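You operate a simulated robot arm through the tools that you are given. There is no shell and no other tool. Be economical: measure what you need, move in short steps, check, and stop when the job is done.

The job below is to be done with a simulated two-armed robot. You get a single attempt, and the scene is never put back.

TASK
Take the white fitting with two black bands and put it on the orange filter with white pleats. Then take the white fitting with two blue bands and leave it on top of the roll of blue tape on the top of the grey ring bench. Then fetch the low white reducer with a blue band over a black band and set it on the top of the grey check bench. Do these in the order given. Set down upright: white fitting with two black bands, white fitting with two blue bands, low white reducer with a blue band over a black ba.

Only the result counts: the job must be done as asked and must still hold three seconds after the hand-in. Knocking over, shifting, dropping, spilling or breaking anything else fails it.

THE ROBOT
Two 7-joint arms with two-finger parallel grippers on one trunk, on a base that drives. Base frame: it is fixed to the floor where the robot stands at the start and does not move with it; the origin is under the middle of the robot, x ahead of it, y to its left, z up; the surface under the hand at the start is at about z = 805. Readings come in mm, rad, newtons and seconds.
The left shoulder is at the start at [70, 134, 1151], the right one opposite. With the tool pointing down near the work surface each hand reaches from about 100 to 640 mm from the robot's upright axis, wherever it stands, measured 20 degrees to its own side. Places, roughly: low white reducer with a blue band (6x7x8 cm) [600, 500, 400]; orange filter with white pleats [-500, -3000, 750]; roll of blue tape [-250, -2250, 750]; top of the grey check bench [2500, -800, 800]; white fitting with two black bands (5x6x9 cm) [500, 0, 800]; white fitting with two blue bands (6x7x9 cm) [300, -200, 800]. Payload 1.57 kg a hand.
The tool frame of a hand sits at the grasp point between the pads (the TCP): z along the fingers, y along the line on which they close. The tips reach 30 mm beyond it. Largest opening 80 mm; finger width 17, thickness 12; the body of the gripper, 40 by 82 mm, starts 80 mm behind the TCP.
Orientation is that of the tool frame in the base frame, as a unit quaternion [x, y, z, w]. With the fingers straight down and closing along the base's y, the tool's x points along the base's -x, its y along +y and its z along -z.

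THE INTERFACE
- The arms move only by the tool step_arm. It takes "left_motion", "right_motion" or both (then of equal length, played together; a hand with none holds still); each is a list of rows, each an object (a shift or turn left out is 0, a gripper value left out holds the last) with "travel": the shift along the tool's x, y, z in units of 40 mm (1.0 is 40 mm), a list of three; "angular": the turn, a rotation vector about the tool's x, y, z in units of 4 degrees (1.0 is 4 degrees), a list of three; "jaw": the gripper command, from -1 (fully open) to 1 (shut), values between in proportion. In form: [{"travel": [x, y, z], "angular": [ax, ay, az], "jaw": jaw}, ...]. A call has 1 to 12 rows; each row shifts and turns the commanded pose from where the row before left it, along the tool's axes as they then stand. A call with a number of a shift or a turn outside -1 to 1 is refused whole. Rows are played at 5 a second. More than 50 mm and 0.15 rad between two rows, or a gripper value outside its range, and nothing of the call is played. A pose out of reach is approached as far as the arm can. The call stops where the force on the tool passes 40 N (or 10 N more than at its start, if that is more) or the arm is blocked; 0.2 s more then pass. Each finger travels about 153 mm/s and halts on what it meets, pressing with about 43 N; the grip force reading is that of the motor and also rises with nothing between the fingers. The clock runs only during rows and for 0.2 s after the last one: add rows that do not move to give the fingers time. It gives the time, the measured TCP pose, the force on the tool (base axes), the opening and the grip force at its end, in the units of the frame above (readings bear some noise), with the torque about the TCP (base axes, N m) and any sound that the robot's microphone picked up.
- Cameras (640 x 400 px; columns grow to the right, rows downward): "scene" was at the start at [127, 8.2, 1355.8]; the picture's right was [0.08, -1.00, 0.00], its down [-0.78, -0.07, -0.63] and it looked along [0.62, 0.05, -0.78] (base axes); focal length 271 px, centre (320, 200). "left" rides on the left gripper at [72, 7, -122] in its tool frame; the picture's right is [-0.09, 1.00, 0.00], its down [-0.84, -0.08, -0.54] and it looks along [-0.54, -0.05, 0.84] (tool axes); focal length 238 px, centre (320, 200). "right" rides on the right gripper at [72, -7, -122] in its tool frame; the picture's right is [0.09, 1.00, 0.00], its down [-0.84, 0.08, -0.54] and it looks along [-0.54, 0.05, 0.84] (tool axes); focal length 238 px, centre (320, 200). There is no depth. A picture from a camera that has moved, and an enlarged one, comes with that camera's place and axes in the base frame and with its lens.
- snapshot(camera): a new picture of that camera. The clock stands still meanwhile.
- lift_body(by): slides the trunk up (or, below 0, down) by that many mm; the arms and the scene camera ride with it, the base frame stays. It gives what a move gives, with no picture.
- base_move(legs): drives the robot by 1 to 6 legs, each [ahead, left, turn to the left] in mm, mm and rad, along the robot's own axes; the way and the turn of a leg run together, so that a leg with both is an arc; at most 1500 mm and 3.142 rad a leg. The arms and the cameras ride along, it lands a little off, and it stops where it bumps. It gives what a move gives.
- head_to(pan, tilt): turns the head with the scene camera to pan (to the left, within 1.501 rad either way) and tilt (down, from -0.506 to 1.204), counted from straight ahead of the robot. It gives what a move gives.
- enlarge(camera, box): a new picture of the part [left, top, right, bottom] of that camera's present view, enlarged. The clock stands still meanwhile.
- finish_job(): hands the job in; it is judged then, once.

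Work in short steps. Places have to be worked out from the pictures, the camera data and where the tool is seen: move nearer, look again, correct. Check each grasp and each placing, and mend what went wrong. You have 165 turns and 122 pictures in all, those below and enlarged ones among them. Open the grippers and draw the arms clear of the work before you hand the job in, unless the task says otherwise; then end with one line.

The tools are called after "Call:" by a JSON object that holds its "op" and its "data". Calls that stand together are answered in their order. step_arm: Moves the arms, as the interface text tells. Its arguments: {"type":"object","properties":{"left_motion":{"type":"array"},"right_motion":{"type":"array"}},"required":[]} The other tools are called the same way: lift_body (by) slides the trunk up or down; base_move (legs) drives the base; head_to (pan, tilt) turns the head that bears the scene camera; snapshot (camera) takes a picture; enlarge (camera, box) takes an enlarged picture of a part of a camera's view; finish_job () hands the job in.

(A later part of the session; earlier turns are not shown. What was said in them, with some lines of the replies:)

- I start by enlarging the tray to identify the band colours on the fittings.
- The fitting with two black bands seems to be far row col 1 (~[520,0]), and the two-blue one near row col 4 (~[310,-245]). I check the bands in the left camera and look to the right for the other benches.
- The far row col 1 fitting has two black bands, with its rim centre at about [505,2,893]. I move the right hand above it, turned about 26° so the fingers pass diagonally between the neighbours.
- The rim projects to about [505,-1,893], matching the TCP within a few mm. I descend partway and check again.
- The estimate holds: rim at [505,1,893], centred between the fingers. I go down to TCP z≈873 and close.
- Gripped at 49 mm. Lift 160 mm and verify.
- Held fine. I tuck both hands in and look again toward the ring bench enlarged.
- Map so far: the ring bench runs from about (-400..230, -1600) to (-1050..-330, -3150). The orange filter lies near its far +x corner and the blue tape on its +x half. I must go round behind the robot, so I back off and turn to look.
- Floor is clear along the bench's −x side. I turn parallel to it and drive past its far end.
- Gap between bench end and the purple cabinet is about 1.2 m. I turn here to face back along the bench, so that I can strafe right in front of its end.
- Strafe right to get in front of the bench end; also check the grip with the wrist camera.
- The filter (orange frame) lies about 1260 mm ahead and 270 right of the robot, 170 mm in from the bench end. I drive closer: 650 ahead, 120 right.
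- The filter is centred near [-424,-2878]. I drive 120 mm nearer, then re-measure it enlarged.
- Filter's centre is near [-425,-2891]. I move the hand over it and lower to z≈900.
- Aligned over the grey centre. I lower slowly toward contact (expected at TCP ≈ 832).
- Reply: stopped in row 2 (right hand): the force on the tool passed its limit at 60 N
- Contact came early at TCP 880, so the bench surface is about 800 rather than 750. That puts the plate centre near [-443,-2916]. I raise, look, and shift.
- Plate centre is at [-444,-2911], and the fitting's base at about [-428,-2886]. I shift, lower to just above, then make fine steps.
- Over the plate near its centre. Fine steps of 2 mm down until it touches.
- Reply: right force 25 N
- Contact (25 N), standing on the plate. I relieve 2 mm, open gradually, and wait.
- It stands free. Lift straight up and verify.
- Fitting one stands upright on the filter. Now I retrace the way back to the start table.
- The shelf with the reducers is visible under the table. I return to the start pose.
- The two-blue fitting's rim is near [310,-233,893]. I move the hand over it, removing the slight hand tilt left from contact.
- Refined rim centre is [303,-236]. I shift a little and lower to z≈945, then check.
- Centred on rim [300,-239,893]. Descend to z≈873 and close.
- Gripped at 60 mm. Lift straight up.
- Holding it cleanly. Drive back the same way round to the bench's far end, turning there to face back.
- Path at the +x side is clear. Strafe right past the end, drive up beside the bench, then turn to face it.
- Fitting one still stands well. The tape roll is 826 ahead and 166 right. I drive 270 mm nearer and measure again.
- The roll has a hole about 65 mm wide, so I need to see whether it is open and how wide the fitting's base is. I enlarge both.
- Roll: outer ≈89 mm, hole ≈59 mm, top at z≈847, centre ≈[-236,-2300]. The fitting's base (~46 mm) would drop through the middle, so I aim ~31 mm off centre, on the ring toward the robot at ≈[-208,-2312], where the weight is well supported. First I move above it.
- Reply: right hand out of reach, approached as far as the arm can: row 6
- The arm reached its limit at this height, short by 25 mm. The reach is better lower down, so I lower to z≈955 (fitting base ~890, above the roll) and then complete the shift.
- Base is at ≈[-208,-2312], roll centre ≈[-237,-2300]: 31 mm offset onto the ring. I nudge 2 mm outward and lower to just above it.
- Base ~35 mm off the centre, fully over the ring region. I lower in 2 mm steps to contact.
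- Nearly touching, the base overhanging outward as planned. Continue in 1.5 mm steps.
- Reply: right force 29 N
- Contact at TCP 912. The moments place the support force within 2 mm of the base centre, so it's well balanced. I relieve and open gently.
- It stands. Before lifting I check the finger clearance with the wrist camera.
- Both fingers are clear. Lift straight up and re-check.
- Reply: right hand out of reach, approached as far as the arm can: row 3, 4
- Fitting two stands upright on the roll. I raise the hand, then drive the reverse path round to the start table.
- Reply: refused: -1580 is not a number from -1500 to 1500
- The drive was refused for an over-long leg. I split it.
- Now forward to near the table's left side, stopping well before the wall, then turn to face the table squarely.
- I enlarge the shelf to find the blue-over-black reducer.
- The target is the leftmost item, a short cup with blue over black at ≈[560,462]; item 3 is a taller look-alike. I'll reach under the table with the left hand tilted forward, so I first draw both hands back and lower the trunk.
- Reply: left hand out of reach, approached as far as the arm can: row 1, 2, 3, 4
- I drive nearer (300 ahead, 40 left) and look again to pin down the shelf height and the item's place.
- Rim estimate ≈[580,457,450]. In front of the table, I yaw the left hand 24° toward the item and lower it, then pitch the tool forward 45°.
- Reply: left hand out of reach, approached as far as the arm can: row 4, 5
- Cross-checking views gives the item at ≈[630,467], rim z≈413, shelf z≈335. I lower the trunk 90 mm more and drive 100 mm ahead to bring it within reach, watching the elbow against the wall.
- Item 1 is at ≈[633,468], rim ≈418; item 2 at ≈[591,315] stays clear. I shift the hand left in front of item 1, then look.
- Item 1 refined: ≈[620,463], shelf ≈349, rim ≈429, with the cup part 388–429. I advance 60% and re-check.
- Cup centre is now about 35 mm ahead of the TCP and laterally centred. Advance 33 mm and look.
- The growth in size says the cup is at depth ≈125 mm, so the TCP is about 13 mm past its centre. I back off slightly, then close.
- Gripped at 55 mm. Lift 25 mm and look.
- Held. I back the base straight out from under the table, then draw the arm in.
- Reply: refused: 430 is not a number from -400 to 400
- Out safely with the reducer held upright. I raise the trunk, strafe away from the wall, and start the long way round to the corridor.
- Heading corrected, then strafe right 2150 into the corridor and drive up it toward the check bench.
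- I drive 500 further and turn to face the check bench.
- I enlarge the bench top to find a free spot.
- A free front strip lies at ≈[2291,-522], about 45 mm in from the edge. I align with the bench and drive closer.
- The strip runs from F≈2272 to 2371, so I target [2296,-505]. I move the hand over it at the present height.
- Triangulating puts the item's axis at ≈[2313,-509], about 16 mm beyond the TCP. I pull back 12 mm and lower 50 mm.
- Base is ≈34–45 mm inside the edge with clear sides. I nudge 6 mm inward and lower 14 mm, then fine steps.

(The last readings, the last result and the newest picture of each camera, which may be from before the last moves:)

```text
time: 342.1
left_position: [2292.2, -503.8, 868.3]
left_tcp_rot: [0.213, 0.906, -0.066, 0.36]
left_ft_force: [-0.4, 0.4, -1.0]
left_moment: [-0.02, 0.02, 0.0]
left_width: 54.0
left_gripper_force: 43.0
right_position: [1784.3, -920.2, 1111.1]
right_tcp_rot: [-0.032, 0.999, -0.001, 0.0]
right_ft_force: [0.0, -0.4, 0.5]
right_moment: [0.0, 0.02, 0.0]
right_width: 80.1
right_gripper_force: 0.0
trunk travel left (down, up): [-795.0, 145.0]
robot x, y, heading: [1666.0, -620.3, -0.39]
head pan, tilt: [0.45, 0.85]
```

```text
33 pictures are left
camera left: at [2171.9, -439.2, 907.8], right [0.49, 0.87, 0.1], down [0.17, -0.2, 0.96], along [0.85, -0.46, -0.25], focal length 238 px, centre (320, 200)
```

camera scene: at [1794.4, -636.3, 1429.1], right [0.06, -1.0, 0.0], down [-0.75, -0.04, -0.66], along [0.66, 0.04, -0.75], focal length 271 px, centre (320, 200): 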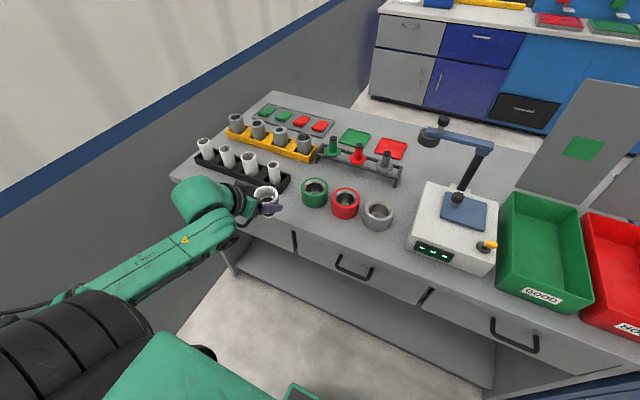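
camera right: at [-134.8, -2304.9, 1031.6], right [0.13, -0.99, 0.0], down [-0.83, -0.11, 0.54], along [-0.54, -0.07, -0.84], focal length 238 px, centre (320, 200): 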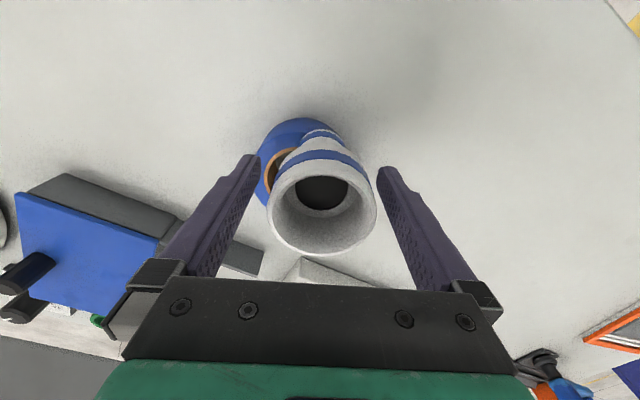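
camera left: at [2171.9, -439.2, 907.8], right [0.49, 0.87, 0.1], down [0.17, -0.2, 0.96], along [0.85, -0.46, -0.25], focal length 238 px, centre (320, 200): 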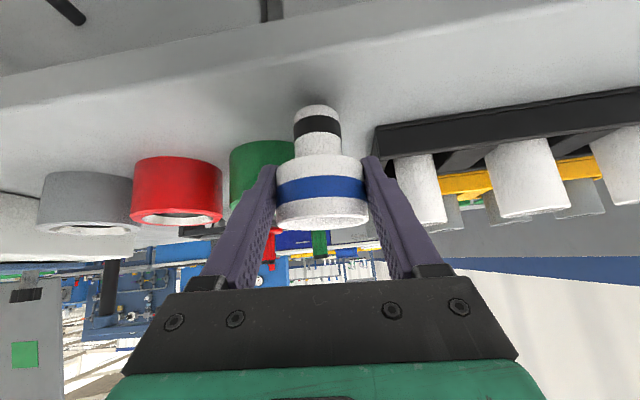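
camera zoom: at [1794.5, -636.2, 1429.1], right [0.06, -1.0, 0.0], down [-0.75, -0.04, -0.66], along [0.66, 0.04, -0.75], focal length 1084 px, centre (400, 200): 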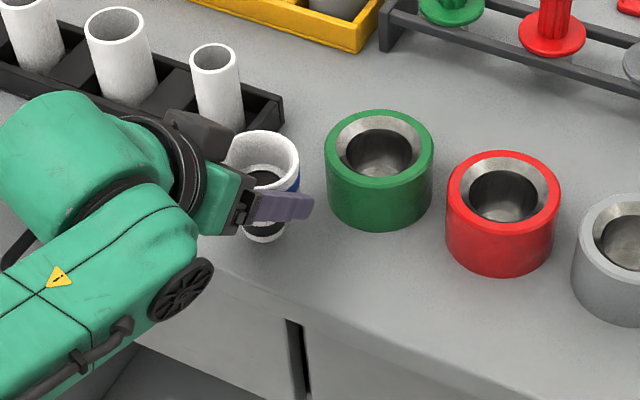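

Still just above. Continue down in 2 mm steps.

Call:
{"op": "step_arm", "data": {"left_motion": [{"travel": [0.034, -0.002, 0.037]}, {"travel": [0.034, -0.002, 0.037]}, {}]}}

```text
time: 342.9
left_position: [2292.5, -502.1, 863.7]
left_tcp_rot: [0.213, 0.906, -0.066, 0.36]
left_ft_force: [0.1, -0.1, -0.6]
left_moment: [0.0, 0.0, 0.01]
left_width: 54.3
left_gripper_force: 43.0
right_position: [1784.6, -919.7, 1110.1]
right_tcp_rot: [-0.032, 0.999, -0.001, -0.001]
right_ft_force: [0.0, 0.8, 0.0]
right_moment: [0.02, 0.02, 0.01]
right_width: 80.0
right_gripper_force: 0.0
trunk travel left (down, up): [-795.0, 145.0]
robot x, y, heading: [1669.3, -626.6, -0.393]
head pan, tilt: [0.45, 0.85]
```

Call:
{"op": "step_arm", "data": {"left_motion": [{"travel": [0.034, -0.002, 0.037]}, {"travel": [0.034, -0.002, 0.037]}, {}]}}

```text
time: 343.7
left_position: [2292.4, -503.0, 859.7]
left_tcp_rot: [0.213, 0.906, -0.067, 0.36]
left_ft_force: [0.4, -0.4, -1.2]
left_moment: [-0.04, 0.02, 0.0]
left_width: 53.9
left_gripper_force: 43.1
right_position: [1785.2, -920.6, 1110.2]
right_tcp_rot: [-0.032, 0.999, -0.001, 0.0]
right_ft_force: [0.2, 0.0, -0.9]
right_moment: [0.0, 0.01, 0.02]
right_width: 79.8
right_gripper_force: 0.1
trunk travel left (down, up): [-795.0, 145.0]
robot x, y, heading: [1669.7, -625.8, -0.389]
head pan, tilt: [0.45, 0.85]
```

Call:
{"op": "step_arm", "data": {"left_motion": [{"travel": [0.034, -0.002, 0.037]}, {"travel": [0.034, -0.002, 0.037]}, {}]}}

Call:
{"op": "enlarge", "data": {"camera": "scene", "box": [240, 170, 320, 230]}}

```text
time: 344.5
left_position: [2292.8, -503.4, 856.3]
left_tcp_rot: [0.213, 0.905, -0.065, 0.362]
left_ft_force: [1.0, -1.0, 6.0]
left_moment: [-0.06, -0.01, -0.02]
left_width: 54.0
left_gripper_force: 43.3
right_position: [1783.7, -921.3, 1110.4]
right_tcp_rot: [-0.031, 1.0, -0.001, 0.0]
right_ft_force: [-1.0, 0.2, 0.3]
right_moment: [-0.01, -0.01, 0.03]
right_width: 80.1
right_gripper_force: 0.1
trunk travel left (down, up): [-795.0, 145.0]
robot x, y, heading: [1665.7, -626.9, -0.395]
head pan, tilt: [0.45, 0.85]
```

```text
6.67 times, centred on (280, 200) of scene
camera zoom: at [1793.1, -636.4, 1429.3], right [0.06, -1.0, 0.0], down [-0.75, -0.04, -0.66], along [0.66, 0.04, -0.75], focal length 1807 px, centre (587, 200)
```

zoom: 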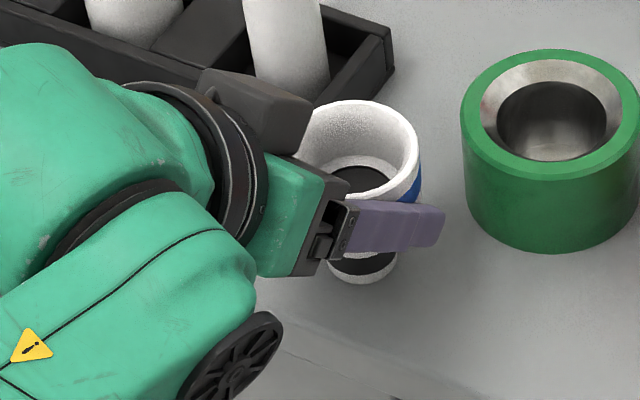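

Light contact (6 N). The green ring is near the right finger, so I open only to ~65 mm.

Call:
{"op": "step_arm", "data": {"left_motion": [{}, {"jaw": -0.4}, {"jaw": -0.5}, {"jaw": -0.62}, {}, {}]}}

Call:
{"op": "enlarge", "data": {"camera": "scene", "box": [240, 170, 320, 230]}}

Call:
{"op": "snapshot", "data": {"camera": "left"}}

```text
time: 345.9
left_position: [2292.6, -503.2, 855.4]
left_tcp_rot: [0.213, 0.906, -0.066, 0.361]
left_ft_force: [0.1, -0.3, 0.3]
left_moment: [0.0, -0.03, -0.01]
left_width: 64.7
left_gripper_force: 0.1
right_position: [1783.7, -920.5, 1110.6]
right_tcp_rot: [-0.032, 0.999, -0.001, 0.0]
right_ft_force: [-0.9, -0.6, 0.2]
right_moment: [-0.01, -0.03, 0.02]
right_width: 79.9
right_gripper_force: 0.0
trunk travel left (down, up): [-795.0, 145.0]
robot x, y, heading: [1668.9, -620.1, -0.392]
head pan, tilt: [0.45, 0.85]
```

```text
6.67 times, centred on (280, 200) of scene
camera zoom: at [1794.2, -636.3, 1429.1], right [0.06, -1.0, 0.0], down [-0.75, -0.04, -0.66], along [0.66, 0.04, -0.75], focal length 1807 px, centre (587, 200)
```

zoom: 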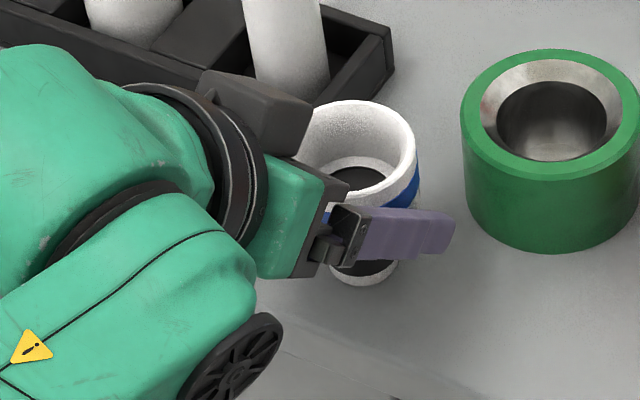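

```text
30 pictures are left
camera left: at [2172.2, -438.7, 896.1], right [0.49, 0.87, 0.1], down [0.17, -0.2, 0.96], along [0.85, -0.46, -0.25], focal length 238 px, centre (320, 200)
```

left: 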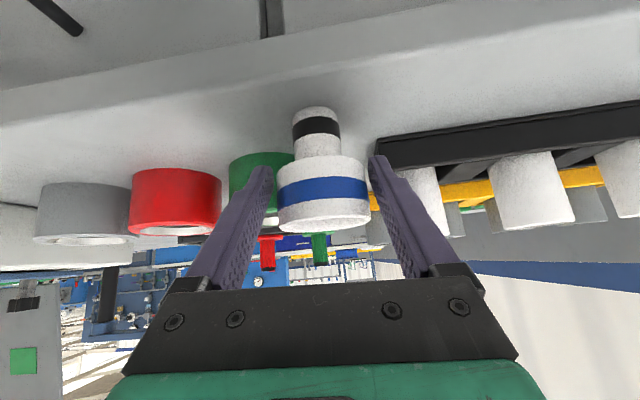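

Released and standing. I centre the fingers by 2 mm, then retreat back along the finger axis.

Call:
{"op": "step_arm", "data": {"left_motion": [{"travel": [0, 0.06, 0]}, {"travel": [0, 0, -0.3]}, {"travel": [0, 0, -0.6]}, {"travel": [0, 0, -0.9]}, {"travel": [0, 0, -0.9]}, {}]}}

Call:
{"op": "snapshot", "data": {"camera": "left"}}

Call:
{"op": "enlarge", "data": {"camera": "scene", "box": [220, 150, 380, 250]}}

```text
time: 347.3
left_position: [2225.2, -474.3, 933.3]
left_tcp_rot: [0.212, 0.906, -0.066, 0.36]
left_ft_force: [-0.1, -0.3, -0.5]
left_moment: [-0.06, 0.0, -0.01]
left_width: 64.9
left_gripper_force: 0.0
right_position: [1784.5, -919.2, 1111.5]
right_tcp_rot: [-0.032, 0.999, -0.001, 0.0]
right_ft_force: [0.1, 0.5, -0.3]
right_moment: [0.03, 0.0, 0.0]
right_width: 79.8
right_gripper_force: 0.1
trunk travel left (down, up): [-795.0, 145.0]
robot x, y, heading: [1667.7, -617.7, -0.391]
head pan, tilt: [0.45, 0.85]
```

```text
29 pictures are left
camera left: at [2104.5, -410.6, 974.5], right [0.49, 0.87, 0.1], down [0.17, -0.2, 0.96], along [0.85, -0.46, -0.25], focal length 238 px, centre (320, 200)
```

left: 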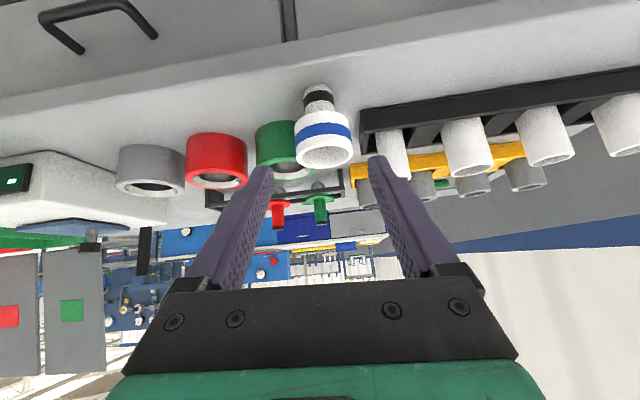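

```text
4.00 times, centred on (300, 200) of scene
camera zoom: at [1795.0, -636.4, 1429.0], right [0.06, -1.0, 0.0], down [-0.75, -0.04, -0.66], along [0.66, 0.04, -0.75], focal length 1084 px, centre (400, 200)
```

zoom: 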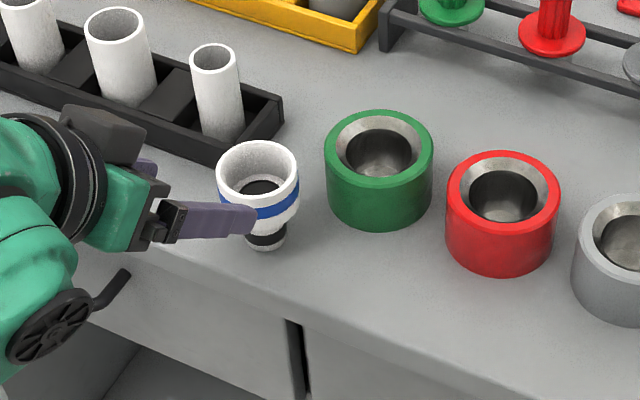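

The reducer stands upright on the check bench. I back off and open the gripper fully.

Call:
{"op": "base_move", "data": {"legs": [[-350, 0, 0]]}}

Call:
{"op": "step_arm", "data": {"left_motion": [{"jaw": -1}, {"jaw": -1}, {}]}}

Call:
{"op": "head_to", "data": {"pan": 0.3, "tilt": 0.65}}

Call:
{"op": "enlarge", "data": {"camera": "scene", "box": [160, 100, 480, 300]}}

Call:
{"op": "head_to", "data": {"pan": -1.5, "tilt": 0.3}}

Call:
{"op": "snapshot", "data": {"camera": "scene"}}

```text
time: 349.6
left_position: [1899.6, -338.7, 933.8]
left_tcp_rot: [0.213, 0.906, -0.066, 0.36]
left_ft_force: [-1.3, -0.2, -0.5]
left_moment: [0.0, -0.02, 0.02]
left_width: 64.6
left_gripper_force: 0.0
right_position: [1460.3, -785.8, 1111.2]
right_tcp_rot: [-0.033, 0.999, -0.001, 0.0]
right_ft_force: [0.2, 0.2, 0.1]
right_moment: [-0.02, 0.0, 0.01]
right_width: 79.8
right_gripper_force: 0.1
trunk travel left (down, up): [-795.0, 145.0]
robot x, y, heading: [1343.4, -488.6, -0.388]
head pan, tilt: [0.45, 0.85]
```

```text
time: 350.4
left_position: [1897.6, -338.6, 934.1]
left_tcp_rot: [0.211, 0.906, -0.065, 0.362]
left_ft_force: [0.1, 0.4, 0.0]
left_moment: [-0.01, -0.01, 0.04]
left_width: 80.0
left_gripper_force: 0.0
right_position: [1459.8, -785.7, 1109.7]
right_tcp_rot: [-0.033, 0.999, 0.0, 0.001]
right_ft_force: [-1.2, -0.7, -0.2]
right_moment: [0.0, -0.03, -0.01]
right_width: 80.3
right_gripper_force: 0.1
trunk travel left (down, up): [-795.0, 145.0]
robot x, y, heading: [1340.2, -490.0, -0.391]
head pan, tilt: [0.45, 0.85]
```

```text
time: 351.1
left_position: [1898.2, -339.7, 934.3]
left_tcp_rot: [0.212, 0.906, -0.067, 0.36]
left_ft_force: [0.5, -0.1, -0.6]
left_moment: [-0.02, 0.0, -0.03]
left_width: 80.1
left_gripper_force: 0.1
right_position: [1459.9, -786.0, 1109.9]
right_tcp_rot: [-0.033, 0.999, -0.001, 0.0]
right_ft_force: [0.7, 1.3, 0.3]
right_moment: [0.02, -0.02, 0.02]
right_width: 80.1
right_gripper_force: 0.1
trunk travel left (down, up): [-795.0, 145.0]
robot x, y, heading: [1341.8, -490.6, -0.386]
head pan, tilt: [0.3, 0.649]
```

```text
2.00 times, centred on (320, 200) of scene
camera zoom: at [1477.4, -514.8, 1445.7], right [-0.09, -1.0, 0.0], down [-0.6, 0.05, -0.8], along [0.79, -0.07, -0.61], focal length 542 px, centre (320, 200)
```

zoom: 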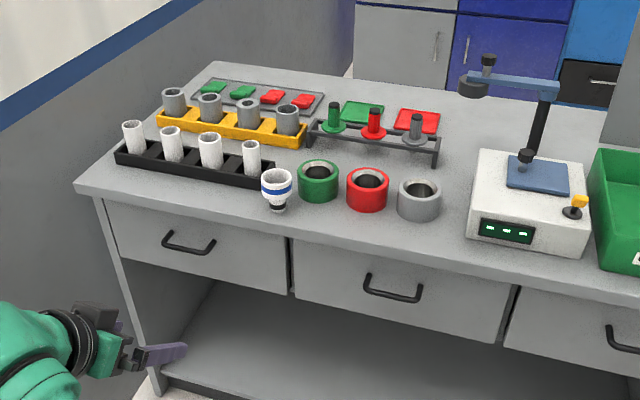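

```text
time: 352.9
left_position: [1898.8, -339.7, 933.1]
left_tcp_rot: [0.212, 0.906, -0.065, 0.36]
left_ft_force: [0.0, -0.2, 0.2]
left_moment: [-0.02, -0.02, 0.01]
left_width: 80.1
left_gripper_force: 0.0
right_position: [1460.6, -786.6, 1111.3]
right_tcp_rot: [-0.033, 0.999, 0.0, 0.0]
right_ft_force: [-0.2, 0.2, 0.0]
right_moment: [0.02, 0.0, 0.02]
right_width: 80.0
right_gripper_force: 0.0
trunk travel left (down, up): [-795.0, 145.0]
robot x, y, heading: [1341.4, -493.7, -0.389]
head pan, tilt: [-1.499, 0.3]
```

```text
26 pictures are left
camera scene: at [1362.0, -596.0, 1477.5], right [-0.95, 0.31, 0.0], down [0.09, 0.28, -0.96], along [-0.3, -0.91, -0.3], focal length 271 px, centre (320, 200)
```

scene: 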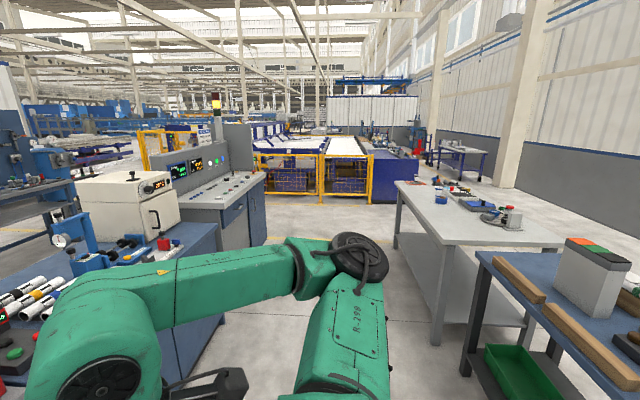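

The check bench looks good. I enlarge the ring bench to verify the first two placements.

Call:
{"op": "enlarge", "data": {"camera": "scene", "box": [385, 160, 535, 250]}}

```text
4.27 times, centred on (460, 205) of scene
camera zoom: at [1362.0, -596.0, 1477.5], right [-0.95, 0.31, 0.0], down [0.09, 0.28, -0.96], along [-0.3, -0.91, -0.3], focal length 1157 px, centre (-277, 179)
```

zoom: 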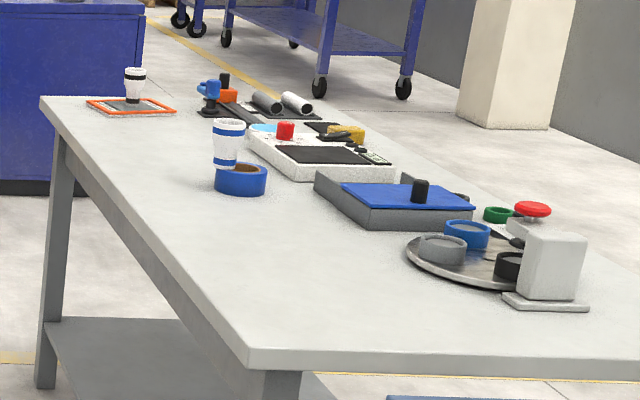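

Both fittings stand upright on the filter and the tape roll. The reducer stands on the check bench, the grippers are open and the arms are clear, so I hand in.

Call:
{"op": "finish_job", "data": {}}

```text
The job is handed in.
```

I placed all three pieces upright in the order given and handed the job in. The two-black-band fitting is on the orange filter. The two-blue-band fitting is on the blue tape roll, resting on the ring off centre because its base would drop through the hole. The low reducer is on the front strip of the grey check bench.
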